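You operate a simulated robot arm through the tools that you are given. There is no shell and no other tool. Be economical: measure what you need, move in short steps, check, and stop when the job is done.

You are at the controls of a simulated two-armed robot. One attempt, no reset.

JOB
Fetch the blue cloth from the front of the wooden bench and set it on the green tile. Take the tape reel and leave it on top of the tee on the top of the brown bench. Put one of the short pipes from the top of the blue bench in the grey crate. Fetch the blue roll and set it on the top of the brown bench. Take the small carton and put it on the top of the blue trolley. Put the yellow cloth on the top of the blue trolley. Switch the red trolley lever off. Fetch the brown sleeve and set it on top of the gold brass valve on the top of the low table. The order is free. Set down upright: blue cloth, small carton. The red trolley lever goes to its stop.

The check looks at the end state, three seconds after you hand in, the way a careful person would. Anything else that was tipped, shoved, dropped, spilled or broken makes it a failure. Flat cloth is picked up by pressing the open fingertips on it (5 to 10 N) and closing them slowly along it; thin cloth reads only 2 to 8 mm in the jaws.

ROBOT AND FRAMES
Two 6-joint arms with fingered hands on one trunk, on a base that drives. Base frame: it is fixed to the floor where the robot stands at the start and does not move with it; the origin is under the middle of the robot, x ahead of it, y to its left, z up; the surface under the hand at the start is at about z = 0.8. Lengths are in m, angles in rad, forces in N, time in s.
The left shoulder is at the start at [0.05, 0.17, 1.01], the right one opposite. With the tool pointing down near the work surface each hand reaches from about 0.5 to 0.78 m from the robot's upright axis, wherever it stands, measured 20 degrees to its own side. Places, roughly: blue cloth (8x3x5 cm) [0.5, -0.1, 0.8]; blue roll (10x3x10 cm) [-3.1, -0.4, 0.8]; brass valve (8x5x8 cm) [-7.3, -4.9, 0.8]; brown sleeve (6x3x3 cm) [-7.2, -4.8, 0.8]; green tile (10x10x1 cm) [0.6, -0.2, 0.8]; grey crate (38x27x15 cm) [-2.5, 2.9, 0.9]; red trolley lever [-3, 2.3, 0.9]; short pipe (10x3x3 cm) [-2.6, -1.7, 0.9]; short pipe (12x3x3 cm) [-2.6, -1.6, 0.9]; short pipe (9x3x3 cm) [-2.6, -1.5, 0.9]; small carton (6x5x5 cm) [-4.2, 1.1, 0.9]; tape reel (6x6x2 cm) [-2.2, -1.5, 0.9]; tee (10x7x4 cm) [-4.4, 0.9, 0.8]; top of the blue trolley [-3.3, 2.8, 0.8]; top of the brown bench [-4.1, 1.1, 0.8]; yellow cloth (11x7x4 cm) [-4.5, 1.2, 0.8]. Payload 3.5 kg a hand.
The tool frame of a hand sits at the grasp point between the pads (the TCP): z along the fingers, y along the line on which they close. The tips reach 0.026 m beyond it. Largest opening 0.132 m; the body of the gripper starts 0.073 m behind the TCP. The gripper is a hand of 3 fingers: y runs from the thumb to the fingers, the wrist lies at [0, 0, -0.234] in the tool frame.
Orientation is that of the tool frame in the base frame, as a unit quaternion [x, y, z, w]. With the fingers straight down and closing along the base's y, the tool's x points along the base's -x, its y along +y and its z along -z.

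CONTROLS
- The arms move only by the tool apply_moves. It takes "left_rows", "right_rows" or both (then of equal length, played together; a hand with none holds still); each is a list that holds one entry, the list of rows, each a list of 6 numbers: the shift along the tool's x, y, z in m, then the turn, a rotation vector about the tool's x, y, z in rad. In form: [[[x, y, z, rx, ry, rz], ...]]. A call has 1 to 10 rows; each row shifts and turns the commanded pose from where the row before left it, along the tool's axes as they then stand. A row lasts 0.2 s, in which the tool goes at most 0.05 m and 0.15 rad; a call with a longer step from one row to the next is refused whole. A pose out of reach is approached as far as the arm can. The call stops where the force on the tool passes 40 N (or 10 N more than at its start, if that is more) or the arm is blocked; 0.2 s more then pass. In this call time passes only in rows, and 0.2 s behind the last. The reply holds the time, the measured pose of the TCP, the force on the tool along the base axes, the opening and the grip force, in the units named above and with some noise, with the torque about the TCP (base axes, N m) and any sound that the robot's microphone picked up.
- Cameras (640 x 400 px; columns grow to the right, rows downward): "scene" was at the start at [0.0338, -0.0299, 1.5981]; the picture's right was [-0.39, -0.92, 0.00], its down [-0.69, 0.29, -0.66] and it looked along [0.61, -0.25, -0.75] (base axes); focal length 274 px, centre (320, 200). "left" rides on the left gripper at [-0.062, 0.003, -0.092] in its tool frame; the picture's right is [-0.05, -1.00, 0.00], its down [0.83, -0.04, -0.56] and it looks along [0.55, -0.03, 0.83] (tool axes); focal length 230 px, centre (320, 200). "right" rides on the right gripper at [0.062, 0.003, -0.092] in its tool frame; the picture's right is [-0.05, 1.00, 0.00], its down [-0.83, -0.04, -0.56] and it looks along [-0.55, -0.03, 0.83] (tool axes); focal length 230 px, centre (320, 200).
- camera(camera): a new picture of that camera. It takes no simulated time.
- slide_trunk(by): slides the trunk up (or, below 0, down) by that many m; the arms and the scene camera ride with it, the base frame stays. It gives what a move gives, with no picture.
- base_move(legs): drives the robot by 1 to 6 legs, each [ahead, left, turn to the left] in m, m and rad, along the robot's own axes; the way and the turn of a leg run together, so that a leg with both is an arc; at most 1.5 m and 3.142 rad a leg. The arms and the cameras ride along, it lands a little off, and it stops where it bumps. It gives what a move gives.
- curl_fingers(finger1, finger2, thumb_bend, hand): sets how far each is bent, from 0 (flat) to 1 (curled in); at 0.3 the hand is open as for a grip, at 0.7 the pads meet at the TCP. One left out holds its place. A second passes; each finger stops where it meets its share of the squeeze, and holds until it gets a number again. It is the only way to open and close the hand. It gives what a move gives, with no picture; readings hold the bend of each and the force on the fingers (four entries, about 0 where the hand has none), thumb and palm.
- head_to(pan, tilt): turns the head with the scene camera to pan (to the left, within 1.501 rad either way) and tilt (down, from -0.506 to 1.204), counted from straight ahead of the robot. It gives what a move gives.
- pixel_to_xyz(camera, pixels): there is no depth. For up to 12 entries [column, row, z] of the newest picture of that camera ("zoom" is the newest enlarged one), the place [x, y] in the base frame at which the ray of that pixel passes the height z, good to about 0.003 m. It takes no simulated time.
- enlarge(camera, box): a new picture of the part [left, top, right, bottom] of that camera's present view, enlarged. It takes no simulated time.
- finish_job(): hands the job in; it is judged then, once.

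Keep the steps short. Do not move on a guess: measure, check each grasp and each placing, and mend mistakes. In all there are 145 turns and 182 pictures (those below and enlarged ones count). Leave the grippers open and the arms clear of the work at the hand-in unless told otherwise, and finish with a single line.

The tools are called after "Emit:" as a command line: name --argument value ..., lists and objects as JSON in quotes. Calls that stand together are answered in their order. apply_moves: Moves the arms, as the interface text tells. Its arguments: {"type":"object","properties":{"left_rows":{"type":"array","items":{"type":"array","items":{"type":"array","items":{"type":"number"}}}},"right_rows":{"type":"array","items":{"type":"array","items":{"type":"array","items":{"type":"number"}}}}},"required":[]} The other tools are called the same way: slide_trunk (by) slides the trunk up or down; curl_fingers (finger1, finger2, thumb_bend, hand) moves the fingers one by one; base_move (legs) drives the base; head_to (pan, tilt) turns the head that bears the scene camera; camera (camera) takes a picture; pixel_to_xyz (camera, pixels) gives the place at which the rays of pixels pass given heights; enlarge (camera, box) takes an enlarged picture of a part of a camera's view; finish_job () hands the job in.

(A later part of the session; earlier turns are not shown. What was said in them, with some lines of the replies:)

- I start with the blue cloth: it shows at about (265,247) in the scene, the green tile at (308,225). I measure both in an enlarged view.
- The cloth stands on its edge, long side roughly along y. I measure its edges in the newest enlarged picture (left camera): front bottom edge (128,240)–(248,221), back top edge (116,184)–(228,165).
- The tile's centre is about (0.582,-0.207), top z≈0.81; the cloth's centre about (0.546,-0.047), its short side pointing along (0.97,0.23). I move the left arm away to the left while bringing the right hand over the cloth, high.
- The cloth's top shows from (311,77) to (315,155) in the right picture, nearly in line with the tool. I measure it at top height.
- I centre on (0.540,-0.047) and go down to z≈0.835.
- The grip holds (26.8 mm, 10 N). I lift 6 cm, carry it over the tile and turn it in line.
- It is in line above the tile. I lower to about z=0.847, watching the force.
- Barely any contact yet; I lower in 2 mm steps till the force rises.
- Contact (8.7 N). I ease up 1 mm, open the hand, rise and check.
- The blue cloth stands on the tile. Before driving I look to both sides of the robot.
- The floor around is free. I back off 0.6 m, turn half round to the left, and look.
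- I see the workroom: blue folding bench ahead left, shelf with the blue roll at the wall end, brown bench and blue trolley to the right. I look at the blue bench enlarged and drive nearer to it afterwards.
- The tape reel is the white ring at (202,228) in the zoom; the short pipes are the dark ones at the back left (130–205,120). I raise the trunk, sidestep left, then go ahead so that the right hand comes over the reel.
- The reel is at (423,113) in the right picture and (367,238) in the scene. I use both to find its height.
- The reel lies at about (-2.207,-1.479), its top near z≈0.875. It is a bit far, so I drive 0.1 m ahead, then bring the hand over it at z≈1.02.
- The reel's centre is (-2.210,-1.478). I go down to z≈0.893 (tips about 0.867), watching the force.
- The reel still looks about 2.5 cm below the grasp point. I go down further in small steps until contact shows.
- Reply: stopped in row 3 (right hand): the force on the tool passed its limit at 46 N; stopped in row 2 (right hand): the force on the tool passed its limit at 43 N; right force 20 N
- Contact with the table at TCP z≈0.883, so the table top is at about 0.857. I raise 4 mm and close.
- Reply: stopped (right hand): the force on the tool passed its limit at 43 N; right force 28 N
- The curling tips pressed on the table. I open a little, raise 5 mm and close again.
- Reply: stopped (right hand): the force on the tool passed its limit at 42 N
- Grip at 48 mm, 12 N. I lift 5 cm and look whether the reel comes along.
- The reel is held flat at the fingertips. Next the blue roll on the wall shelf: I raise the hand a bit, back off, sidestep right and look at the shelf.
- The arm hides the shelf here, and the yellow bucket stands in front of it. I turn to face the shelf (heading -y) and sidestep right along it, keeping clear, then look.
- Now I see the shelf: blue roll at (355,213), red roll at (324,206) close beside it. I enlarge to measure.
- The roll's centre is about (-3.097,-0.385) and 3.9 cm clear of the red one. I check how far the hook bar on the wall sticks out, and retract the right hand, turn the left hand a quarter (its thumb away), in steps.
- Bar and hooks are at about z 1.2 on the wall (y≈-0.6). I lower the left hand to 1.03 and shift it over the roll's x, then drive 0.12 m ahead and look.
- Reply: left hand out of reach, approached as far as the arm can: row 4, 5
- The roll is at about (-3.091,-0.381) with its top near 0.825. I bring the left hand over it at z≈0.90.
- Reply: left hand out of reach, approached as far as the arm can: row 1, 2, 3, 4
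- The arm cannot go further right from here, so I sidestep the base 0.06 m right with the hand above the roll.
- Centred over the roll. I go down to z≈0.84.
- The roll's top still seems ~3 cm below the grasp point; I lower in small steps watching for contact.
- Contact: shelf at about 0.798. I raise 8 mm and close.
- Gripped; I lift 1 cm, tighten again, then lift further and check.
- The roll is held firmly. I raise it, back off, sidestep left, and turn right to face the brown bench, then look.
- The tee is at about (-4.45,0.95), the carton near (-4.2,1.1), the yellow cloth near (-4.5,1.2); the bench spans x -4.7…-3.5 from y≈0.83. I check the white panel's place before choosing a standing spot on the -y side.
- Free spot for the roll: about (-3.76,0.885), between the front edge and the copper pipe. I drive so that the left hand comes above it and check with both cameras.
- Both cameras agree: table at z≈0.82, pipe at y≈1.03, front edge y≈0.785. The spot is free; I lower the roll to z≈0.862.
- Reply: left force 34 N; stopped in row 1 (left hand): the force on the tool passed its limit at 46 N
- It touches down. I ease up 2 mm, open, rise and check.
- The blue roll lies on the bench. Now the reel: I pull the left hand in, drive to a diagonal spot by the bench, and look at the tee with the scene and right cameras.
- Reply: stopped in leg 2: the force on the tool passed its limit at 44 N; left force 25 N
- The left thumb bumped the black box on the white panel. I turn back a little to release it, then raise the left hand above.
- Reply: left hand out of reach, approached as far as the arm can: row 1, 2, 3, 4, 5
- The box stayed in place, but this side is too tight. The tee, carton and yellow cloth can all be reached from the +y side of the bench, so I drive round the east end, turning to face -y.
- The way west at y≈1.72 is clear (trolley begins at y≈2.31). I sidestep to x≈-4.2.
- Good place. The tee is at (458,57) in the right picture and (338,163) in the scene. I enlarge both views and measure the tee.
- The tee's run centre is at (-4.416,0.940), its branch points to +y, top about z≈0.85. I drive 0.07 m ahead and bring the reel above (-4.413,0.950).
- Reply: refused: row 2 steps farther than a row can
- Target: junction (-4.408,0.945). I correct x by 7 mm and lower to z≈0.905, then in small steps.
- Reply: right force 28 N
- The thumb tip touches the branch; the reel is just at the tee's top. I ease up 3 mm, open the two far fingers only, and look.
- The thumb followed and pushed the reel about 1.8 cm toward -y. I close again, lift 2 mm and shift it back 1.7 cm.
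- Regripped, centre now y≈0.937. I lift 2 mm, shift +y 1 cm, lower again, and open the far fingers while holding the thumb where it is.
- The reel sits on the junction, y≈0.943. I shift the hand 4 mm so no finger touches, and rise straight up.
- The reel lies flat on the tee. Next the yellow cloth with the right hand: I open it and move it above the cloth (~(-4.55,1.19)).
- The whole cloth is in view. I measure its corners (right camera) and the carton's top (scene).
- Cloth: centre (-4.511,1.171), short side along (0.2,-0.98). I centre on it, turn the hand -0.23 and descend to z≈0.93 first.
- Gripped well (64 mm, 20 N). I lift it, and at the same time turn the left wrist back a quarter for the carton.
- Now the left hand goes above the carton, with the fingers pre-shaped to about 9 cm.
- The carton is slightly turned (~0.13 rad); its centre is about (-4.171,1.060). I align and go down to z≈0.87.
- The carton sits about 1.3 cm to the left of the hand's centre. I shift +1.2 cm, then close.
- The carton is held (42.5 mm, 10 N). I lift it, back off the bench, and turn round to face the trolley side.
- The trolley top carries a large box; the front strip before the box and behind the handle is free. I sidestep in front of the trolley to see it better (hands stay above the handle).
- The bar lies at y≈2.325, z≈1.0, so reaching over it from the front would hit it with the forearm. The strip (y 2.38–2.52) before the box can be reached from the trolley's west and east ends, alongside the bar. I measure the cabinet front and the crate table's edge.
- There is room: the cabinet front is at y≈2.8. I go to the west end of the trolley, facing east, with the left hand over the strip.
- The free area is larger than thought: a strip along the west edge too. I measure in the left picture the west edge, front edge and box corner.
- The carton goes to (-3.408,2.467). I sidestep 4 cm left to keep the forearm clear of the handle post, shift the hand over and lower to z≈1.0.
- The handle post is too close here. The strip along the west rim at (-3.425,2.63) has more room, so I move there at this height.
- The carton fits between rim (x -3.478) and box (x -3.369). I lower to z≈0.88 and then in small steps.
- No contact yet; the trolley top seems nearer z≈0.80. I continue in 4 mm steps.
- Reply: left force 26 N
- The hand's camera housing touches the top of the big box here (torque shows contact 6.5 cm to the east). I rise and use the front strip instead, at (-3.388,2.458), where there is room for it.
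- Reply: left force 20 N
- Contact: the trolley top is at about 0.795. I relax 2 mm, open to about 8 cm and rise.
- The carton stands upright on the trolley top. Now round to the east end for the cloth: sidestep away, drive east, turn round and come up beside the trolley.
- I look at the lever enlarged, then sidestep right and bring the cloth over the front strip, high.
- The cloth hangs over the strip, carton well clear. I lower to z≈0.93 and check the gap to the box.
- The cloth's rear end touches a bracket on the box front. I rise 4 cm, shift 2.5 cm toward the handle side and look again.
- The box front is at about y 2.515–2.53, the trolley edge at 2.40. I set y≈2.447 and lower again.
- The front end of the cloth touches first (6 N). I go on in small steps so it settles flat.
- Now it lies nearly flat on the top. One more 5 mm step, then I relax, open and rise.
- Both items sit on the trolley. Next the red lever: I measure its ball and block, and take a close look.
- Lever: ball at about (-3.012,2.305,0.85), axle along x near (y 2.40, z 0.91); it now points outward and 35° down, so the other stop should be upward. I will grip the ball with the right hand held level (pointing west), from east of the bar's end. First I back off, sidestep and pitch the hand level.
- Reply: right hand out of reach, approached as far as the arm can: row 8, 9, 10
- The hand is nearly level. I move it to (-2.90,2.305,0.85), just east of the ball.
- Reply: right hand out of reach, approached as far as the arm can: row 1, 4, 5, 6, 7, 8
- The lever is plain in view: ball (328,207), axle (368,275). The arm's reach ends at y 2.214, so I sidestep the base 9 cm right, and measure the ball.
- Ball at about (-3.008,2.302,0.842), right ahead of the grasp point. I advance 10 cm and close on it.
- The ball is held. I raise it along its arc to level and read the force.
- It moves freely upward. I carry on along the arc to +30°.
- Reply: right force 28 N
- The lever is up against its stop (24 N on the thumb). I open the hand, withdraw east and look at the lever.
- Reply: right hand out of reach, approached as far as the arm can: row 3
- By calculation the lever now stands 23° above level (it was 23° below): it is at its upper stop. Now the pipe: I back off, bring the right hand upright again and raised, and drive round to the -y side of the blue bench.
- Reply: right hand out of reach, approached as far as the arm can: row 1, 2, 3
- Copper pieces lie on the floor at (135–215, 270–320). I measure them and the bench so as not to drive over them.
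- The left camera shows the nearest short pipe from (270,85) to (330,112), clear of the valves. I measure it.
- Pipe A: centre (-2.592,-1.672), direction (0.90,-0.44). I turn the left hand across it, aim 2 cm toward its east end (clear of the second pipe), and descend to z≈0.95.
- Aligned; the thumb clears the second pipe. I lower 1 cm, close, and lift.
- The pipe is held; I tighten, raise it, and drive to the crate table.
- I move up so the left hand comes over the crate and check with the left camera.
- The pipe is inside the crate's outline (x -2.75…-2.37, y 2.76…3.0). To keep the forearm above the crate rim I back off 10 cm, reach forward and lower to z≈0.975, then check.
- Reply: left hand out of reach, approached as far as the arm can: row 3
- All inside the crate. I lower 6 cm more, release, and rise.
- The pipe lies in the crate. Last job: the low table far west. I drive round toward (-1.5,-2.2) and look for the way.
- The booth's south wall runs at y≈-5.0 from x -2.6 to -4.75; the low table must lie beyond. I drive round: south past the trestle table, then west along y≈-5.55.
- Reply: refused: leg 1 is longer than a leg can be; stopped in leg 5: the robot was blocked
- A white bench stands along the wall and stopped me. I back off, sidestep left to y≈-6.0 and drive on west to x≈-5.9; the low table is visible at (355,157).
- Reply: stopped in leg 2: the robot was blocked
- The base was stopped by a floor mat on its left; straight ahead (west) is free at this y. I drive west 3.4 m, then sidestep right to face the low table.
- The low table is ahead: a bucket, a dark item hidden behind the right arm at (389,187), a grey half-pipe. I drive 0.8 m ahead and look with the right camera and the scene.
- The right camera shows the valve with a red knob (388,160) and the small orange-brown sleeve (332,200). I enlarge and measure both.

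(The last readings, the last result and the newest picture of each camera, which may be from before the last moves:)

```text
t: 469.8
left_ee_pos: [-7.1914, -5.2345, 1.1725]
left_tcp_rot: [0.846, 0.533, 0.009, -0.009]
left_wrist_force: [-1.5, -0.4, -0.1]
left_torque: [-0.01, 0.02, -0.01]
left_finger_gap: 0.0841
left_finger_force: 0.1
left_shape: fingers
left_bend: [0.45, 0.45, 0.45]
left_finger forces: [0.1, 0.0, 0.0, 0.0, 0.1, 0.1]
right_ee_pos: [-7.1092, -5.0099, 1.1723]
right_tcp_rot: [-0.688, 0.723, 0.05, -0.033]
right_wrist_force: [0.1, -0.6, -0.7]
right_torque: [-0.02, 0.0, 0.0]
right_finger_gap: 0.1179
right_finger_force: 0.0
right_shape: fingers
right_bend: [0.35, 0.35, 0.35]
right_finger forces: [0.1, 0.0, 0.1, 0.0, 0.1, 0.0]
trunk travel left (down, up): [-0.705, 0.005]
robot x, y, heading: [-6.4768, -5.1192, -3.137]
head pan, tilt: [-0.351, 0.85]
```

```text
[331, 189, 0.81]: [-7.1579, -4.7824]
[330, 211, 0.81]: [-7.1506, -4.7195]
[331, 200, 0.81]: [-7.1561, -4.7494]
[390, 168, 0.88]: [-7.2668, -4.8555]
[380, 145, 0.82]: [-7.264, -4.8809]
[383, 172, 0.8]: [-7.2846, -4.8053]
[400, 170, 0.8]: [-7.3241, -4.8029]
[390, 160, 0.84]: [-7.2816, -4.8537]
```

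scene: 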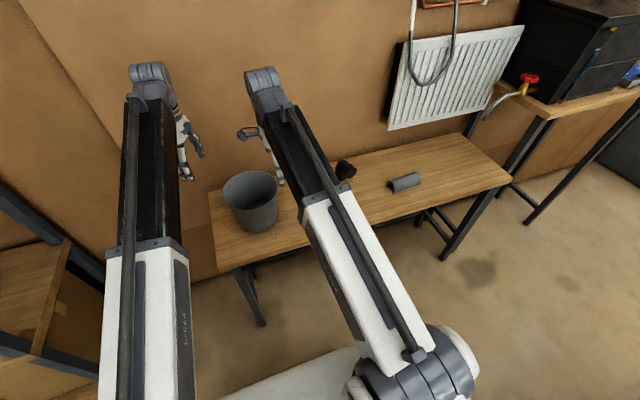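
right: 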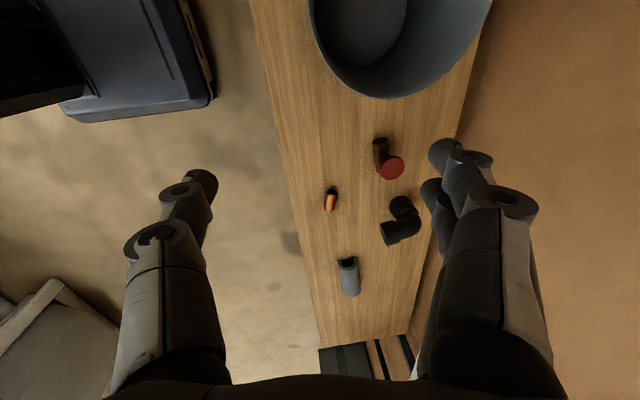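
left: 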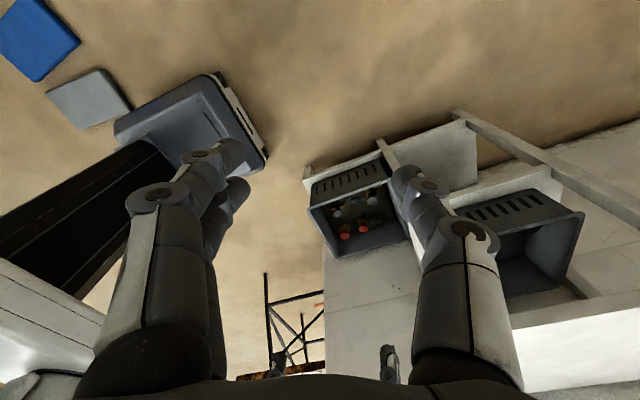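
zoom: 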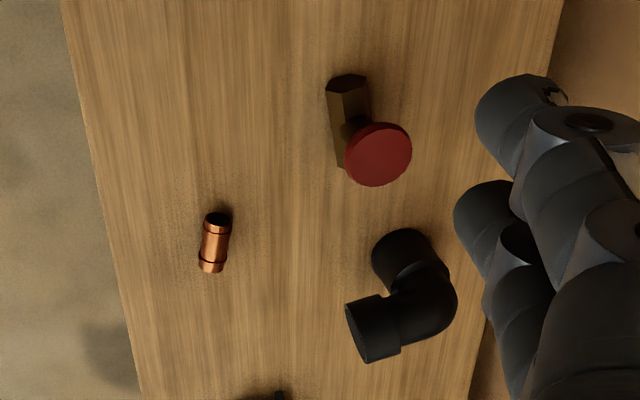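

Valve: red knob top at about (-7.267,-4.856), z≈0.88. Sleeve: lies along y, centre (-7.154,-4.751). I raise the left hand over the bucket, shift the base, level the right hand and bring it above the sleeve at z≈0.97.

Emit:
apply_moves --left_rows '[[[0, 0, -0.03, 0, 0, 0], [0, 0, -0.03, 0, 0, 0]]]' --right_rows '[[[0, 0, 0, 0.058, 0, 0], [0, 0, 0, 0.058, 0, 0]]]'

Emit:
base_move --legs '[[0.105, -0.17, 0]]'

Emit:
apply_moves --right_rows '[[[-0.023, -0.014, 0.02, 0, 0, 0], [-0.023, -0.014, 0.02, 0, 0, 0], [-0.023, -0.014, 0.02, 0, 0, 0], [-0.023, -0.014, 0.02, 0, 0, 0], [0, 0, 0.04, 0, 0, 0], [0, 0, 0.04, 0, 0, 0], [0, 0, 0.04, 0, 0, 0]]]'

Emit:
camera --camera "right"

Emit:
enlarge --camera "scene" --box '[200, 100, 440, 250]'

```text
t: 470.4
left_ee_pos: [-7.1752, -5.2375, 1.2272]
left_tcp_rot: [0.846, 0.533, 0.007, -0.01]
left_wrist_force: [1.0, -0.8, 0.2]
left_torque: [0.04, -0.02, 0.01]
left_finger_gap: 0.0843
left_finger_force: 0.1
left_shape: fingers
left_bend: [0.45, 0.45, 0.45]
left_finger forces: [0.1, 0.1, 0.1, 0.0, 0.1, 0.1]
left hand out of reach, approached as far as the arm can: row 1, 2
right_ee_pos: [-7.1092, -5.0121, 1.1742]
right_tcp_rot: [-0.689, 0.724, 0.008, 0.006]
right_wrist_force: [0.8, -0.5, -0.3]
right_torque: [-0.01, -0.01, 0.01]
right_finger_gap: 0.1181
right_finger_force: 0.0
right_shape: fingers
right_bend: [0.35, 0.35, 0.35]
right_finger forces: [0.0, 0.0, 0.0, 0.0, 0.0, 0.1]
trunk travel left (down, up): [-0.705, 0.005]
robot x, y, heading: [-6.4737, -5.1232, -3.136]
head pan, tilt: [-0.351, 0.85]
```

```text
t: 472.0
left_ee_pos: [-7.282, -5.0628, 1.2267]
left_tcp_rot: [0.846, 0.533, 0.007, -0.011]
left_wrist_force: [-0.6, -0.1, -0.1]
left_torque: [-0.01, -0.01, -0.02]
left_finger_gap: 0.0844
left_finger_force: 0.1
left_shape: fingers
left_bend: [0.45, 0.45, 0.45]
left_finger forces: [0.1, 0.0, 0.1, 0.0, 0.0, 0.0]
right_ee_pos: [-7.2167, -4.838, 1.1714]
right_tcp_rot: [-0.689, 0.725, 0.008, 0.006]
right_wrist_force: [-0.6, -0.6, -0.2]
right_torque: [0.02, -0.04, -0.03]
right_finger_gap: 0.1183
right_finger_force: 0.1
right_shape: fingers
right_bend: [0.35, 0.35, 0.35]
right_finger forces: [0.0, 0.1, 0.0, 0.0, 0.1, 0.0]
trunk travel left (down, up): [-0.705, 0.005]
robot x, y, heading: [-6.5786, -4.9509, -3.143]
head pan, tilt: [-0.351, 0.85]
```

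```text
t: 473.6
left_ee_pos: [-7.2839, -5.0635, 1.2255]
left_tcp_rot: [0.846, 0.532, 0.007, -0.01]
left_wrist_force: [-0.4, -1.0, -0.4]
left_torque: [0.01, 0.01, 0.0]
left_finger_gap: 0.0841
left_finger_force: 0.0
left_shape: fingers
left_bend: [0.45, 0.45, 0.45]
left_finger forces: [0.0, 0.1, 0.0, 0.0, 0.1, 0.1]
right_ee_pos: [-7.1563, -4.7464, 0.9745]
right_tcp_rot: [-0.689, 0.725, 0.009, 0.007]
right_wrist_force: [-0.3, 0.1, -0.4]
right_torque: [0.0, 0.03, 0.02]
right_finger_gap: 0.1183
right_finger_force: 0.0
right_shape: fingers
right_bend: [0.35, 0.35, 0.35]
right_finger forces: [0.0, 0.1, 0.0, 0.0, 0.1, 0.0]
trunk travel left (down, up): [-0.705, 0.005]
robot x, y, heading: [-6.5811, -4.955, -3.141]
head pan, tilt: [-0.351, 0.85]
```

```text
38 pictures are left
```

right: 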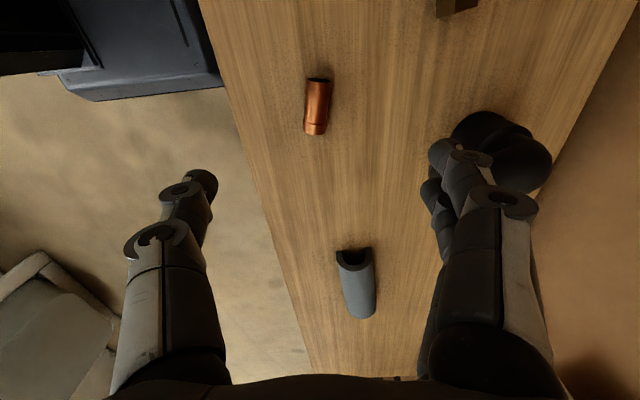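

```text
2.67 times, centred on (320, 175) of scene
```

zoom: 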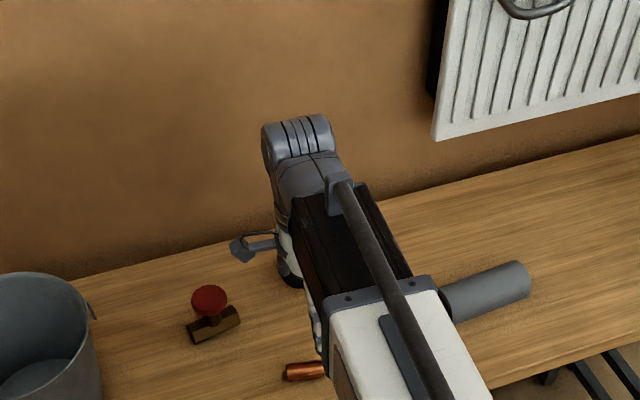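

Emit:
pixel_to_xyz --camera "zoom" --pixels '[[210, 300, 0.88], [210, 300, 0.87], [210, 300, 0.89], [213, 330, 0.8], [303, 371, 0.815]]'

Emit:
pixel_to_xyz --camera "right" --pixels '[[318, 79, 0.815], [315, 134, 0.815], [317, 105, 0.815], [305, 105, 0.815], [329, 105, 0.815], [465, 150, 0.83]]'

Emit:
curl_fingers --hand "right" --finger1 0.48 --finger2 0.48 --thumb_bend 0.48

```text
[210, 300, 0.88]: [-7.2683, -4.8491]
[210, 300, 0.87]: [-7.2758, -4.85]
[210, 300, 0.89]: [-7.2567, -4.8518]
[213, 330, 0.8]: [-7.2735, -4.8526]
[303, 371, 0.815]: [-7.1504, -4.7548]
```

```text
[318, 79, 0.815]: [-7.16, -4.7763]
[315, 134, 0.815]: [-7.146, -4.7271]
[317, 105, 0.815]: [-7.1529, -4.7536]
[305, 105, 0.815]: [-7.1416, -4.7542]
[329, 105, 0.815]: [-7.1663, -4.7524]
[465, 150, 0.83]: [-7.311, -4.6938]
```

```text
t: 474.6
left_ee_pos: [-7.2831, -5.0636, 1.2258]
left_tcp_rot: [0.847, 0.532, 0.007, -0.009]
left_wrist_force: [0.4, 0.2, -0.3]
left_torque: [-0.01, -0.01, 0.0]
left_finger_gap: 0.0843
left_finger_force: 0.0
left_shape: fingers
left_bend: [0.45, 0.45, 0.45]
left_finger forces: [0.1, 0.0, 0.0, 0.1, 0.1, 0.1]
right_ee_pos: [-7.1565, -4.7456, 0.9748]
right_tcp_rot: [-0.689, 0.724, 0.009, 0.007]
right_wrist_force: [0.3, -0.9, 0.3]
right_torque: [0.0, -0.02, 0.0]
right_finger_gap: 0.0751
right_finger_force: 0.0
right_shape: fingers
right_bend: [0.48, 0.48, 0.48]
right_finger forces: [0.1, 0.1, 0.1, 0.0, 0.1, 0.0]
trunk travel left (down, up): [-0.705, 0.005]
robot x, y, heading: [-6.5783, -4.9508, -3.139]
head pan, tilt: [-0.351, 0.85]
```

Knob centre (-7.268,-4.851), sleeve centre (-7.153,-4.752), turned ~0.2 rad. I align, go down to z≈0.836, close and lift.

Emit:
apply_moves --right_rows '[[[0.0062, -0.0038, 0, 0, 0, 0.1], [0, 0, 0, 0, 0, 0.1], [0, 0, 0.04, 0, 0, 0], [0, 0, 0.04, 0, 0, 0], [0, 0, 0.04, 0, 0, 0], [0, 0, 0.018, 0, 0, 0]]]'

Emit:
curl_fingers --hand "right" --finger1 0.7 --finger2 0.7 --thumb_bend 0.7

Emit:
camera --camera "right"

```text
t: 476.0
left_ee_pos: [-7.2822, -5.0626, 1.2261]
left_tcp_rot: [0.847, 0.532, 0.008, -0.01]
left_wrist_force: [-0.3, 0.9, 0.2]
left_torque: [0.0, 0.02, 0.03]
left_finger_gap: 0.0841
left_finger_force: 0.0
left_shape: fingers
left_bend: [0.45, 0.45, 0.45]
left_finger forces: [0.0, 0.0, 0.0, 0.0, 0.1, 0.0]
right_ee_pos: [-7.1538, -4.7491, 0.836]
right_tcp_rot: [-0.613, 0.79, 0.009, 0.005]
right_wrist_force: [-0.5, -0.8, -0.2]
right_torque: [0.02, 0.0, -0.02]
right_finger_gap: 0.0753
right_finger_force: 0.1
right_shape: fingers
right_bend: [0.48, 0.48, 0.48]
right_finger forces: [0.1, 0.1, 0.1, 0.0, 0.0, 0.0]
trunk travel left (down, up): [-0.705, 0.005]
robot x, y, heading: [-6.5812, -4.9496, -3.139]
head pan, tilt: [-0.351, 0.85]
```

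```text
t: 477.0
left_ee_pos: [-7.281, -5.0632, 1.2247]
left_tcp_rot: [0.846, 0.533, 0.007, -0.01]
left_wrist_force: [-0.4, -0.2, 0.4]
left_torque: [-0.02, -0.02, 0.02]
left_finger_gap: 0.084
left_finger_force: 0.1
left_shape: fingers
left_bend: [0.45, 0.45, 0.45]
left_finger forces: [0.0, 0.0, 0.1, 0.0, 0.0, 0.1]
right_ee_pos: [-7.1538, -4.7492, 0.8372]
right_tcp_rot: [-0.613, 0.79, 0.009, 0.006]
right_wrist_force: [-0.3, -0.3, -0.7]
right_torque: [0.0, 0.0, 0.0]
right_finger_gap: 0.0258
right_finger_force: 9.9
right_shape: fingers
right_bend: [0.64, 0.63, 0.65]
right_finger forces: [5.0, 5.2, 0.1, 0.0, 10.2, 0.1]
trunk travel left (down, up): [-0.705, 0.005]
robot x, y, heading: [-6.5845, -4.9527, -3.14]
head pan, tilt: [-0.351, 0.85]
```

```text
36 pictures are left
```

right: 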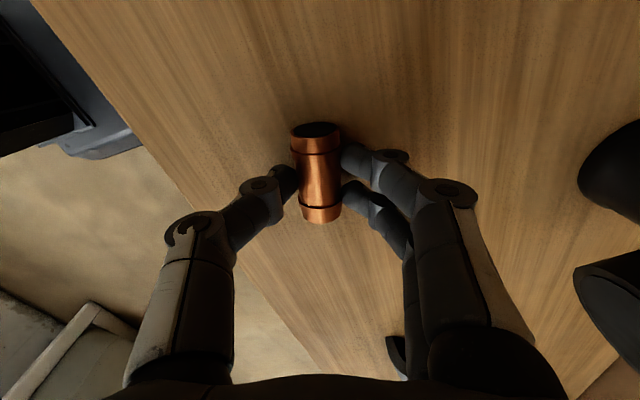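

Gripped (25.8 mm, 10 N). I lift 12 cm and carry it above the knob.

Emit:
apply_moves --right_rows '[[[0, 0, -0.02, 0, 0, 0], [0, 0, -0.04, 0, 0, 0], [0, 0, -0.045, 0, 0, 0], [0, 0, -0.035, 0, 0, 0], [0.0318, 0.0213, 0, 0, 0, 0], [0.0318, 0.0213, 0, 0, 0, 0], [0.0318, 0.0213, 0, 0, 0, 0], [0.0318, 0.0213, 0, 0, 0, 0]]]'

Emit:
camera --camera "right"

Emit:
enlarge --camera "scene" --box '[200, 140, 360, 260]'

```text
t: 478.8
left_ee_pos: [-7.2822, -5.064, 1.2255]
left_tcp_rot: [0.847, 0.532, 0.007, -0.01]
left_wrist_force: [-0.9, 0.2, -0.6]
left_torque: [-0.01, 0.0, -0.02]
left_finger_gap: 0.0841
left_finger_force: 0.0
left_shape: fingers
left_bend: [0.45, 0.45, 0.45]
left_finger forces: [0.0, 0.0, 0.0, 0.0, 0.0, 0.0]
right_ee_pos: [-7.2677, -4.8547, 0.974]
right_tcp_rot: [-0.613, 0.79, 0.009, 0.005]
right_wrist_force: [-0.2, 0.6, 0.1]
right_torque: [-0.01, 0.0, -0.03]
right_finger_gap: 0.0257
right_finger_force: 9.7
right_shape: fingers
right_bend: [0.64, 0.64, 0.66]
right_finger forces: [4.9, 5.0, 0.0, 0.0, 10.1, 0.1]
trunk travel left (down, up): [-0.705, 0.005]
robot x, y, heading: [-6.5822, -4.9514, -3.141]
head pan, tilt: [-0.351, 0.85]
```

```text
35 pictures are left
```

right: 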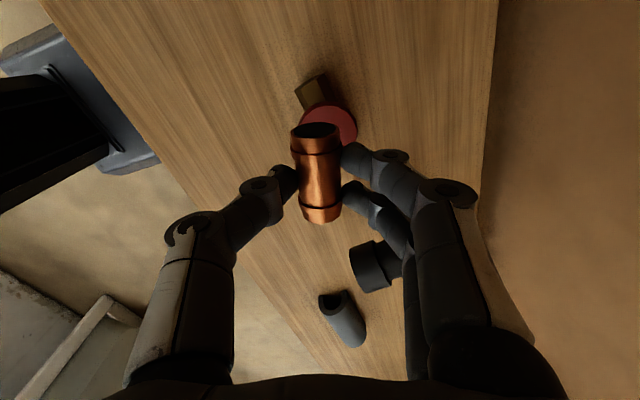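

```text
3.33 times, centred on (280, 200) of scene
```

zoom: 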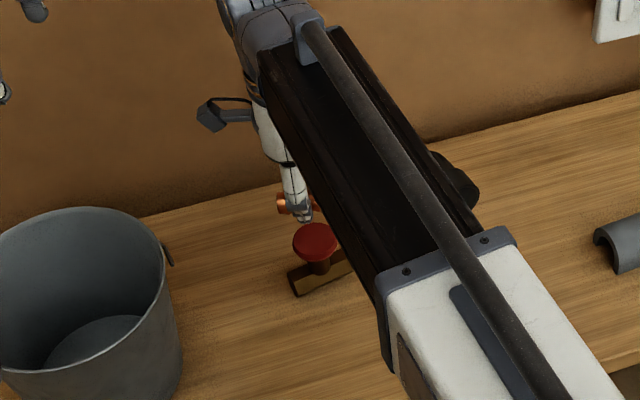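

Emit:
pixel_to_xyz --camera "right" --pixels '[[358, 125, 0.88], [330, 104, 0.88], [308, 112, 0.88], [328, 128, 0.88]]'

Emit:
enlarge --camera "right" --box '[270, 60, 390, 150]'

Emit:
pixel_to_xyz --camera "scene" --pixels '[[278.6, 212.5, 0.88], [278.6, 212.5, 0.875]]'

```text
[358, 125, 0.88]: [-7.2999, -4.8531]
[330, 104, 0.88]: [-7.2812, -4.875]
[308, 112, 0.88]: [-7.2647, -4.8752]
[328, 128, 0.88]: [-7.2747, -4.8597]
```

```text
4.44 times, centred on (330, 105) of right
```

zoom: 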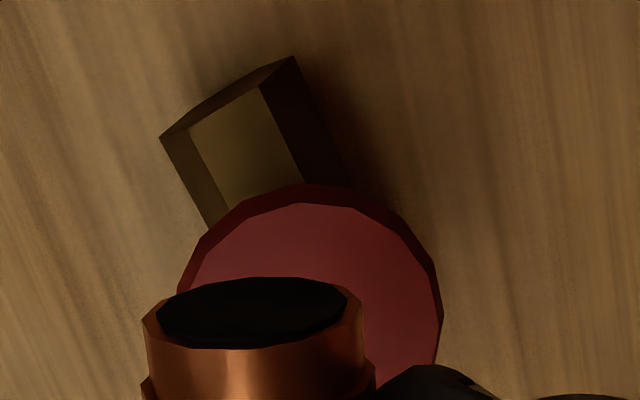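

```text
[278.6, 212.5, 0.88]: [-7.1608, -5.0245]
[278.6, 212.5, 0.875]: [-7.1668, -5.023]
```

The knob's centre is about (-7.271,-4.855); the sleeve is within 3 mm of it. I correct 2 mm and lower to z≈0.924, then in fine steps.

Emit:
apply_moves --right_rows '[[[0, 0.003, 0.03, 0, 0, 0], [0, 0, 0.02, 0, 0, 0]]]'

Emit:
apply_moves --right_rows '[[[0, 0, 0.003, 0, 0, 0]]]'

Emit:
apply_moves --right_rows '[[[0, 0, 0.003, 0, 0, 0]]]'

Emit:
enlarge --camera "scene" --box '[240, 180, 320, 240]'

Emit:
camera --camera "right"

```text
t: 479.4
left_ee_pos: [-7.281, -5.064, 1.2254]
left_tcp_rot: [0.846, 0.533, 0.008, -0.01]
left_wrist_force: [-0.2, 0.1, 0.1]
left_torque: [0.04, 0.01, 0.01]
left_finger_gap: 0.0842
left_finger_force: 0.2
left_shape: fingers
left_bend: [0.45, 0.45, 0.45]
left_finger forces: [0.0, 0.0, 0.0, 0.0, 0.0, 0.1]
right_ee_pos: [-7.2705, -4.8529, 0.9239]
right_tcp_rot: [-0.612, 0.791, 0.009, 0.006]
right_wrist_force: [0.2, 0.5, -0.3]
right_torque: [0.02, -0.01, -0.04]
right_finger_gap: 0.0256
right_finger_force: 10.2
right_shape: fingers
right_bend: [0.64, 0.64, 0.66]
right_finger forces: [4.9, 5.1, 0.0, 0.0, 10.1, 0.1]
trunk travel left (down, up): [-0.705, 0.005]
robot x, y, heading: [-6.5814, -4.9489, -3.139]
head pan, tilt: [-0.351, 0.85]
```

```text
t: 479.8
left_ee_pos: [-7.2821, -5.0639, 1.2256]
left_tcp_rot: [0.846, 0.533, 0.008, -0.01]
left_wrist_force: [0.0, -0.2, 0.0]
left_torque: [0.01, 0.02, -0.01]
left_finger_gap: 0.0842
left_finger_force: 0.1
left_shape: fingers
left_bend: [0.45, 0.45, 0.45]
left_finger forces: [0.0, 0.0, 0.1, 0.1, 0.0, 0.0]
right_ee_pos: [-7.2702, -4.8518, 0.9228]
right_tcp_rot: [-0.613, 0.79, 0.009, 0.005]
right_wrist_force: [-0.5, 0.8, 0.5]
right_torque: [0.01, 0.01, 0.0]
right_finger_gap: 0.0257
right_finger_force: 9.9
right_shape: fingers
right_bend: [0.64, 0.64, 0.66]
right_finger forces: [4.9, 5.0, 0.0, 0.0, 10.1, 0.0]
trunk travel left (down, up): [-0.705, 0.005]
robot x, y, heading: [-6.5817, -4.9503, -3.142]
head pan, tilt: [-0.351, 0.85]
```

```text
t: 480.2
left_ee_pos: [-7.2813, -5.0631, 1.2259]
left_tcp_rot: [0.847, 0.532, 0.008, -0.009]
left_wrist_force: [0.4, -0.5, -0.3]
left_torque: [0.0, -0.03, 0.01]
left_finger_gap: 0.0844
left_finger_force: 0.1
left_shape: fingers
left_bend: [0.45, 0.45, 0.45]
left_finger forces: [0.1, 0.0, 0.1, 0.1, 0.1, 0.0]
right_ee_pos: [-7.2692, -4.852, 0.919]
right_tcp_rot: [-0.612, 0.79, 0.01, 0.006]
right_wrist_force: [0.3, -0.1, 0.7]
right_torque: [-0.01, 0.03, -0.02]
right_finger_gap: 0.0256
right_finger_force: 10.1
right_shape: fingers
right_bend: [0.64, 0.64, 0.66]
right_finger forces: [4.9, 5.0, 0.1, 0.0, 10.1, 0.1]
trunk travel left (down, up): [-0.705, 0.005]
robot x, y, heading: [-6.5848, -4.95, -3.138]
head pan, tilt: [-0.351, 0.85]
```

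```text
6.67 times, centred on (280, 210) of scene
```

zoom: 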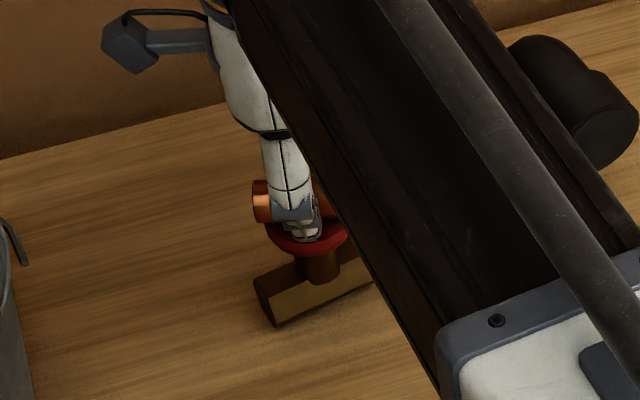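

```text
31 pictures are left
```

right: 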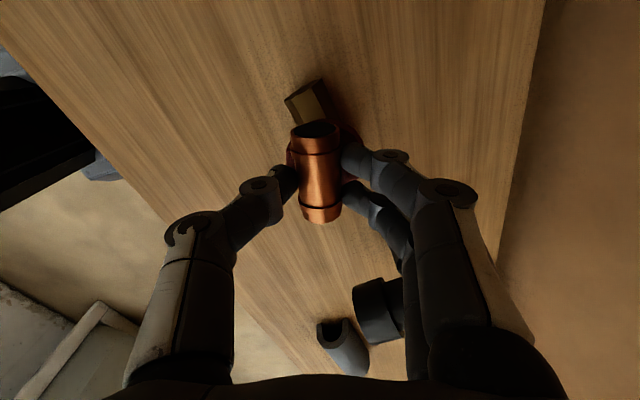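

Almost down, no contact yet. Further 2 mm steps.

Emit:
apply_moves --right_rows '[[[0, 0, 0.002, 0, 0, 0]]]'

Emit:
apply_moves --right_rows '[[[0, 0, 0.002, 0, 0, 0]]]'

Emit:
apply_moves --right_rows '[[[0, 0, 0.002, 0, 0, 0]]]'

```text
t: 480.6
left_ee_pos: [-7.2821, -5.0635, 1.2262]
left_tcp_rot: [0.847, 0.532, 0.007, -0.009]
left_wrist_force: [-0.7, 1.4, -0.2]
left_torque: [0.0, 0.03, -0.03]
left_finger_gap: 0.0842
left_finger_force: 0.1
left_shape: fingers
left_bend: [0.45, 0.45, 0.45]
left_finger forces: [0.0, 0.0, 0.0, 0.0, 0.0, 0.0]
right_ee_pos: [-7.2698, -4.8534, 0.9167]
right_tcp_rot: [-0.613, 0.79, 0.009, 0.006]
right_wrist_force: [0.7, 1.1, 0.7]
right_torque: [0.0, -0.02, 0.01]
right_finger_gap: 0.0258
right_finger_force: 9.1
right_shape: fingers
right_bend: [0.64, 0.64, 0.66]
right_finger forces: [4.9, 5.1, 0.1, 0.1, 10.1, 0.1]
trunk travel left (down, up): [-0.705, 0.005]
robot x, y, heading: [-6.581, -4.9498, -3.14]
head pan, tilt: [-0.351, 0.85]
```

```text
t: 481.0
left_ee_pos: [-7.282, -5.0655, 1.2268]
left_tcp_rot: [0.847, 0.532, 0.008, -0.009]
left_wrist_force: [-0.5, -0.4, -1.0]
left_torque: [-0.02, -0.01, 0.0]
left_finger_gap: 0.0844
left_finger_force: 0.2
left_shape: fingers
left_bend: [0.45, 0.45, 0.45]
left_finger forces: [0.0, 0.0, 0.1, 0.0, 0.0, 0.0]
right_ee_pos: [-7.2687, -4.8517, 0.9137]
right_tcp_rot: [-0.612, 0.79, 0.009, 0.005]
right_wrist_force: [-0.6, 0.2, 0.2]
right_torque: [-0.02, -0.01, -0.01]
right_finger_gap: 0.0258
right_finger_force: 9.9
right_shape: fingers
right_bend: [0.64, 0.64, 0.66]
right_finger forces: [5.0, 5.2, 0.0, 0.0, 10.2, 0.0]
trunk travel left (down, up): [-0.705, 0.005]
robot x, y, heading: [-6.5836, -4.9523, -3.14]
head pan, tilt: [-0.351, 0.85]
```

```text
t: 481.4
left_ee_pos: [-7.2809, -5.0642, 1.2271]
left_tcp_rot: [0.847, 0.532, 0.007, -0.01]
left_wrist_force: [-0.7, -0.1, -0.3]
left_torque: [0.0, -0.05, 0.01]
left_finger_gap: 0.0844
left_finger_force: 0.1
left_shape: fingers
left_bend: [0.45, 0.45, 0.45]
left_finger forces: [0.0, 0.1, 0.0, 0.0, 0.1, 0.0]
right_ee_pos: [-7.2692, -4.8513, 0.9133]
right_tcp_rot: [-0.613, 0.79, 0.01, 0.005]
right_wrist_force: [0.2, 0.5, 6.8]
right_torque: [0.02, -0.03, 0.02]
right_finger_gap: 0.0255
right_finger_force: 11.3
right_shape: fingers
right_bend: [0.64, 0.64, 0.66]
right_finger forces: [5.6, 5.9, 0.1, 0.0, 11.6, 0.1]
trunk travel left (down, up): [-0.705, 0.005]
robot x, y, heading: [-6.5846, -4.9551, -3.138]
head pan, tilt: [-0.351, 0.85]
```

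Contact (6.8 N, evenly). I ease 1 mm and open only a little on both sides, then look whether the sleeve stays.

Emit:
apply_moves --right_rows '[[[0, 0, -0.001, 0, 0, 0]]]'

Emit:
curl_fingers --hand "right" --finger1 0.61 --finger2 0.61 --thumb_bend 0.63

Emit:
camera --camera "right"

```text
t: 481.8
left_ee_pos: [-7.281, -5.0639, 1.2251]
left_tcp_rot: [0.846, 0.532, 0.007, -0.011]
left_wrist_force: [-0.3, 0.8, -0.4]
left_torque: [0.01, -0.03, 0.04]
left_finger_gap: 0.0842
left_finger_force: 0.0
left_shape: fingers
left_bend: [0.45, 0.45, 0.45]
left_finger forces: [0.0, 0.0, 0.1, 0.1, 0.0, 0.0]
right_ee_pos: [-7.2694, -4.852, 0.914]
right_tcp_rot: [-0.613, 0.79, 0.009, 0.004]
right_wrist_force: [-0.5, 0.1, 5.7]
right_torque: [0.01, 0.01, 0.01]
right_finger_gap: 0.0257
right_finger_force: 11.8
right_shape: fingers
right_bend: [0.64, 0.64, 0.66]
right_finger forces: [5.8, 6.2, 0.0, 0.0, 11.1, 0.0]
trunk travel left (down, up): [-0.705, 0.005]
robot x, y, heading: [-6.5826, -4.9555, -3.139]
head pan, tilt: [-0.351, 0.85]
```

```text
t: 482.8
left_ee_pos: [-7.2813, -5.0638, 1.2264]
left_tcp_rot: [0.846, 0.532, 0.007, -0.009]
left_wrist_force: [-1.0, -0.1, 0.4]
left_torque: [-0.04, 0.0, 0.02]
left_finger_gap: 0.0843
left_finger_force: 0.1
left_shape: fingers
left_bend: [0.45, 0.45, 0.45]
left_finger forces: [0.0, 0.0, 0.1, 0.0, 0.1, 0.0]
right_ee_pos: [-7.2682, -4.8515, 0.913]
right_tcp_rot: [-0.614, 0.789, 0.008, 0.005]
right_wrist_force: [0.0, -0.8, 0.8]
right_torque: [0.0, -0.03, -0.02]
right_finger_gap: 0.0295
right_finger_force: 0.5
right_shape: fingers
right_bend: [0.61, 0.61, 0.63]
right_finger forces: [0.1, 0.2, 0.1, 0.0, 0.4, 0.0]
trunk travel left (down, up): [-0.705, 0.005]
robot x, y, heading: [-6.5796, -4.9471, -3.141]
head pan, tilt: [-0.351, 0.85]
```

```text
30 pictures are left
```

right: 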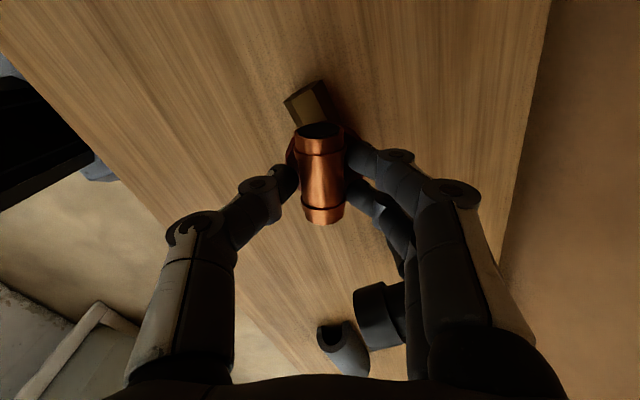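

It rests on the knob. I open a little further, evenly, and look again.

Emit:
curl_fingers --hand "right" --finger1 0.56 --finger2 0.56 --thumb_bend 0.57

Emit:
camera --camera "right"

Emit:
enlarge --camera "scene" --box '[240, 180, 320, 240]'

```text
t: 483.8
left_ee_pos: [-7.2819, -5.0642, 1.225]
left_tcp_rot: [0.846, 0.532, 0.007, -0.009]
left_wrist_force: [-1.0, 0.3, -0.4]
left_torque: [-0.01, -0.01, -0.01]
left_finger_gap: 0.0846
left_finger_force: 0.0
left_shape: fingers
left_bend: [0.45, 0.45, 0.45]
left_finger forces: [0.1, 0.0, 0.1, 0.1, 0.0, 0.0]
right_ee_pos: [-7.2687, -4.8515, 0.9142]
right_tcp_rot: [-0.613, 0.79, 0.009, 0.005]
right_wrist_force: [0.0, 0.2, -0.4]
right_torque: [0.01, 0.02, -0.04]
right_finger_gap: 0.0472
right_finger_force: 0.0
right_shape: fingers
right_bend: [0.56, 0.56, 0.56]
right_finger forces: [0.0, 0.0, 0.0, 0.0, 0.0, 0.1]
trunk travel left (down, up): [-0.705, 0.005]
robot x, y, heading: [-6.5833, -4.9503, -3.139]
head pan, tilt: [-0.351, 0.85]
```

```text
29 pictures are left
```

right: 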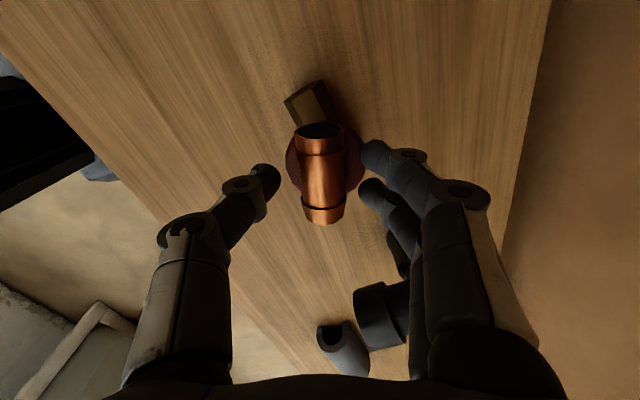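

```text
6.67 times, centred on (280, 210) of scene
```

zoom: 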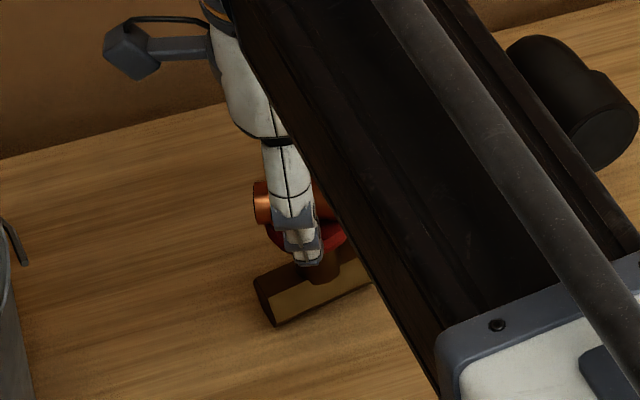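

The sleeve lies still in the middle of the knob, fingers clear on both sides. I rise straight up and check twice over time.

Emit:
apply_moves --right_rows '[[[0, 0, -0.01, 0, 0, 0], [0, 0, -0.02, 0, 0, 0], [0, 0, -0.04, 0, 0, 0], [0, 0, -0.045, 0, 0, 0], [0, 0, -0.045, 0, 0, 0], [0, 0, -0.045, 0, 0, 0], [0, 0, -0.045, 0, 0, 0]]]'

Emit:
camera --camera "right"

Emit:
enlarge --camera "scene" --box '[230, 170, 330, 250]'

```text
t: 485.4
left_ee_pos: [-7.2821, -5.064, 1.2267]
left_tcp_rot: [0.846, 0.532, 0.007, -0.01]
left_wrist_force: [0.9, 0.1, 0.2]
left_torque: [-0.01, 0.01, -0.01]
left_finger_gap: 0.0843
left_finger_force: 0.0
left_shape: fingers
left_bend: [0.45, 0.45, 0.45]
left_finger forces: [0.0, 0.0, 0.0, 0.0, 0.0, 0.1]
right_ee_pos: [-7.2699, -4.8577, 1.1629]
right_tcp_rot: [-0.613, 0.79, 0.008, 0.006]
right_wrist_force: [-0.3, 0.9, 0.6]
right_torque: [0.03, 0.01, -0.01]
right_finger_gap: 0.0476
right_finger_force: 0.0
right_shape: fingers
right_bend: [0.56, 0.56, 0.56]
right_finger forces: [0.0, 0.0, 0.0, 0.0, 0.1, 0.0]
trunk travel left (down, up): [-0.705, 0.005]
robot x, y, heading: [-6.5823, -4.9494, -3.142]
head pan, tilt: [-0.351, 0.85]
```

```text
27 pictures are left
```

right: 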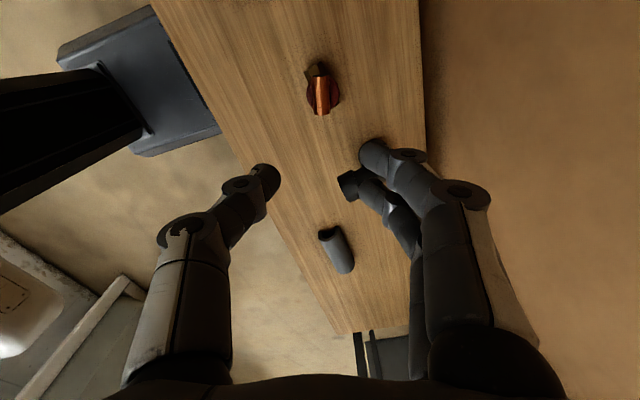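

```text
5.00 times, centred on (280, 210) of scene
```

zoom: 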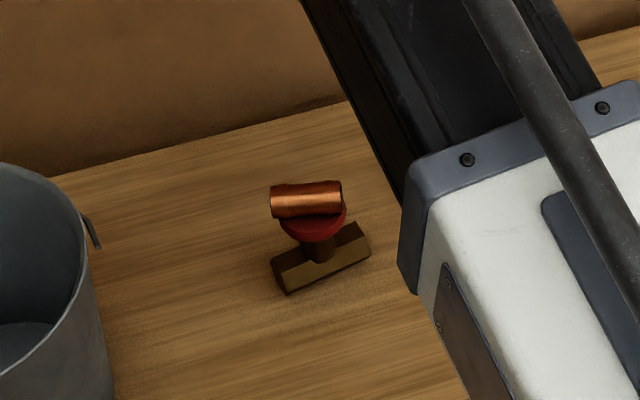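

The sleeve rests on the valve. I open both hands fully, back the robot away and take a last look.

Emit:
curl_fingers --hand "right" --finger1 0.3 --finger2 0.3 --thumb_bend 0.3

Emit:
curl_fingers --hand "left" --finger1 0.3 --finger2 0.3 --thumb_bend 0.3

Emit:
base_move --legs '[[-0.6, 0, 0]]'

Emit:
enlarge --camera "scene" --box '[240, 100, 420, 220]'

```text
t: 486.4
left_ee_pos: [-7.2809, -5.0641, 1.2253]
left_tcp_rot: [0.847, 0.532, 0.007, -0.01]
left_wrist_force: [-0.1, -0.6, 1.2]
left_torque: [0.01, -0.01, 0.01]
left_finger_gap: 0.0843
left_finger_force: 0.0
left_shape: fingers
left_bend: [0.45, 0.45, 0.45]
left_finger forces: [0.0, 0.1, 0.1, 0.1, 0.1, 0.1]
right_ee_pos: [-7.2681, -4.8582, 1.1621]
right_tcp_rot: [-0.613, 0.79, 0.008, 0.006]
right_wrist_force: [-0.4, -0.2, 0.6]
right_torque: [0.0, 0.01, 0.0]
right_finger_gap: 0.1337
right_finger_force: 0.0
right_shape: fingers
right_bend: [0.3, 0.3, 0.3]
right_finger forces: [0.0, 0.0, 0.0, 0.1, 0.0, 0.0]
trunk travel left (down, up): [-0.705, 0.005]
robot x, y, heading: [-6.5801, -4.9524, -3.138]
head pan, tilt: [-0.351, 0.85]
```

```text
t: 487.4
left_ee_pos: [-7.2824, -5.0645, 1.2247]
left_tcp_rot: [0.846, 0.532, 0.007, -0.01]
left_wrist_force: [-0.4, -0.7, -0.2]
left_torque: [-0.01, -0.03, -0.03]
left_finger_gap: 0.1339
left_finger_force: 0.0
left_shape: fingers
left_bend: [0.3, 0.3, 0.3]
left_finger forces: [0.0, 0.0, 0.0, 0.1, 0.0, 0.0]
right_ee_pos: [-7.2673, -4.8559, 1.1628]
right_tcp_rot: [-0.613, 0.79, 0.009, 0.006]
right_wrist_force: [0.1, 0.3, -0.4]
right_torque: [0.04, 0.04, -0.01]
right_finger_gap: 0.1339
right_finger_force: 0.2
right_shape: fingers
right_bend: [0.3, 0.3, 0.3]
right_finger forces: [0.1, 0.0, 0.0, 0.0, 0.0, 0.1]
trunk travel left (down, up): [-0.705, 0.005]
robot x, y, heading: [-6.583, -4.9517, -3.138]
head pan, tilt: [-0.351, 0.85]
```

```text
t: 490.8
left_ee_pos: [-6.6806, -5.0641, 1.2256]
left_tcp_rot: [0.846, 0.534, 0.007, -0.011]
left_wrist_force: [0.2, -0.2, -0.4]
left_torque: [-0.02, 0.01, -0.03]
left_finger_gap: 0.134
left_finger_force: 0.1
left_shape: fingers
left_bend: [0.3, 0.3, 0.3]
left_finger forces: [0.0, 0.0, 0.0, 0.0, 0.0, 0.0]
right_ee_pos: [-6.6685, -4.8587, 1.1614]
right_tcp_rot: [-0.614, 0.789, 0.008, 0.005]
right_wrist_force: [0.4, 0.3, 0.2]
right_torque: [-0.01, -0.01, 0.01]
right_finger_gap: 0.1338
right_finger_force: 0.1
right_shape: fingers
right_bend: [0.3, 0.3, 0.3]
right_finger forces: [0.1, 0.0, 0.1, 0.1, 0.1, 0.0]
trunk travel left (down, up): [-0.705, 0.005]
robot x, y, heading: [-5.9811, -4.9495, -3.14]
head pan, tilt: [-0.351, 0.85]
```

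```text
3.33 times, centred on (330, 160) of scene
```

zoom: 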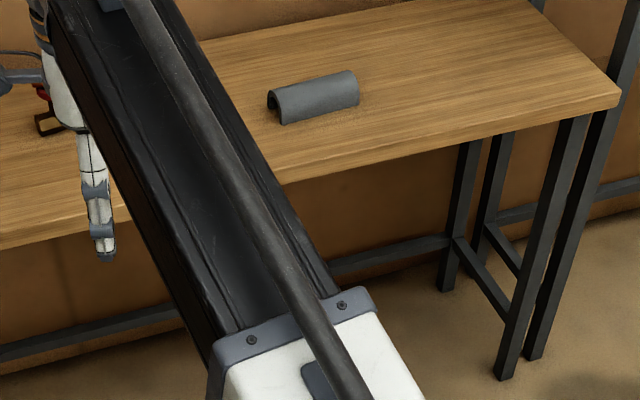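

The arm hides part of the view; I look once more at the valve from here.

Emit:
head_to --pan 0.1 --tilt 0.6

Emit:
enlarge --camera "scene" --box '[280, 120, 440, 230]'

Emit:
camera --camera "left"

```text
t: 491.7
left_ee_pos: [-6.6804, -5.0645, 1.2263]
left_tcp_rot: [0.846, 0.534, 0.007, -0.01]
left_wrist_force: [-0.7, 0.2, 0.4]
left_torque: [0.03, 0.03, 0.02]
left_finger_gap: 0.134
left_finger_force: 0.0
left_shape: fingers
left_bend: [0.3, 0.3, 0.3]
left_finger forces: [0.1, 0.0, 0.0, 0.1, 0.1, 0.0]
right_ee_pos: [-6.6687, -4.8579, 1.1621]
right_tcp_rot: [-0.614, 0.789, 0.009, 0.006]
right_wrist_force: [0.6, -0.1, 0.6]
right_torque: [-0.02, -0.03, -0.01]
right_finger_gap: 0.134
right_finger_force: 0.1
right_shape: fingers
right_bend: [0.3, 0.3, 0.3]
right_finger forces: [0.1, 0.0, 0.1, 0.0, 0.1, 0.0]
trunk travel left (down, up): [-0.705, 0.005]
robot x, y, heading: [-5.9814, -4.9524, -3.137]
head pan, tilt: [0.099, 0.6]
```

```text
3.64 times, centred on (360, 175) of scene
```

zoom: 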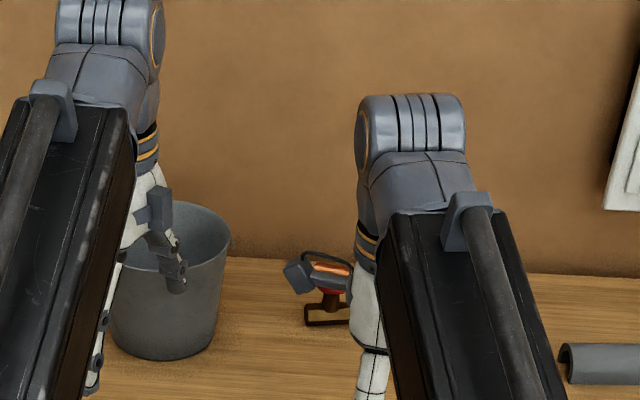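

```text
23 pictures are left
```

left: 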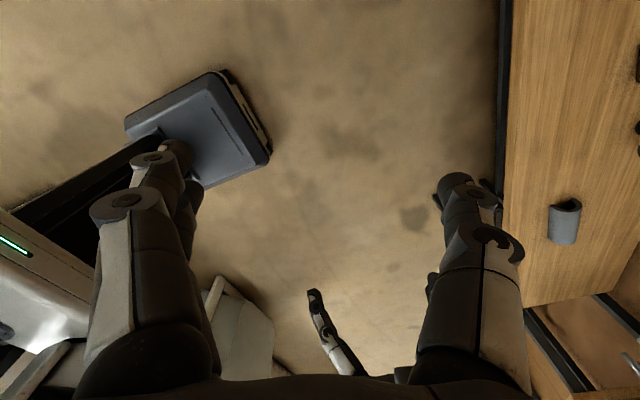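

The sleeve is still on top of the valve's knob, six seconds after release. The hands are open and clear of the work, so I hand in.

Emit:
finish_job

```text
The job is handed in.
```

All eight tasks are done and handed in; along the way the robot lightly bumped the black box on the white panel, the large box on the trolley, the white bench and a floor mat, and I saw nothing displaced but didn't re-check the bench or mat.
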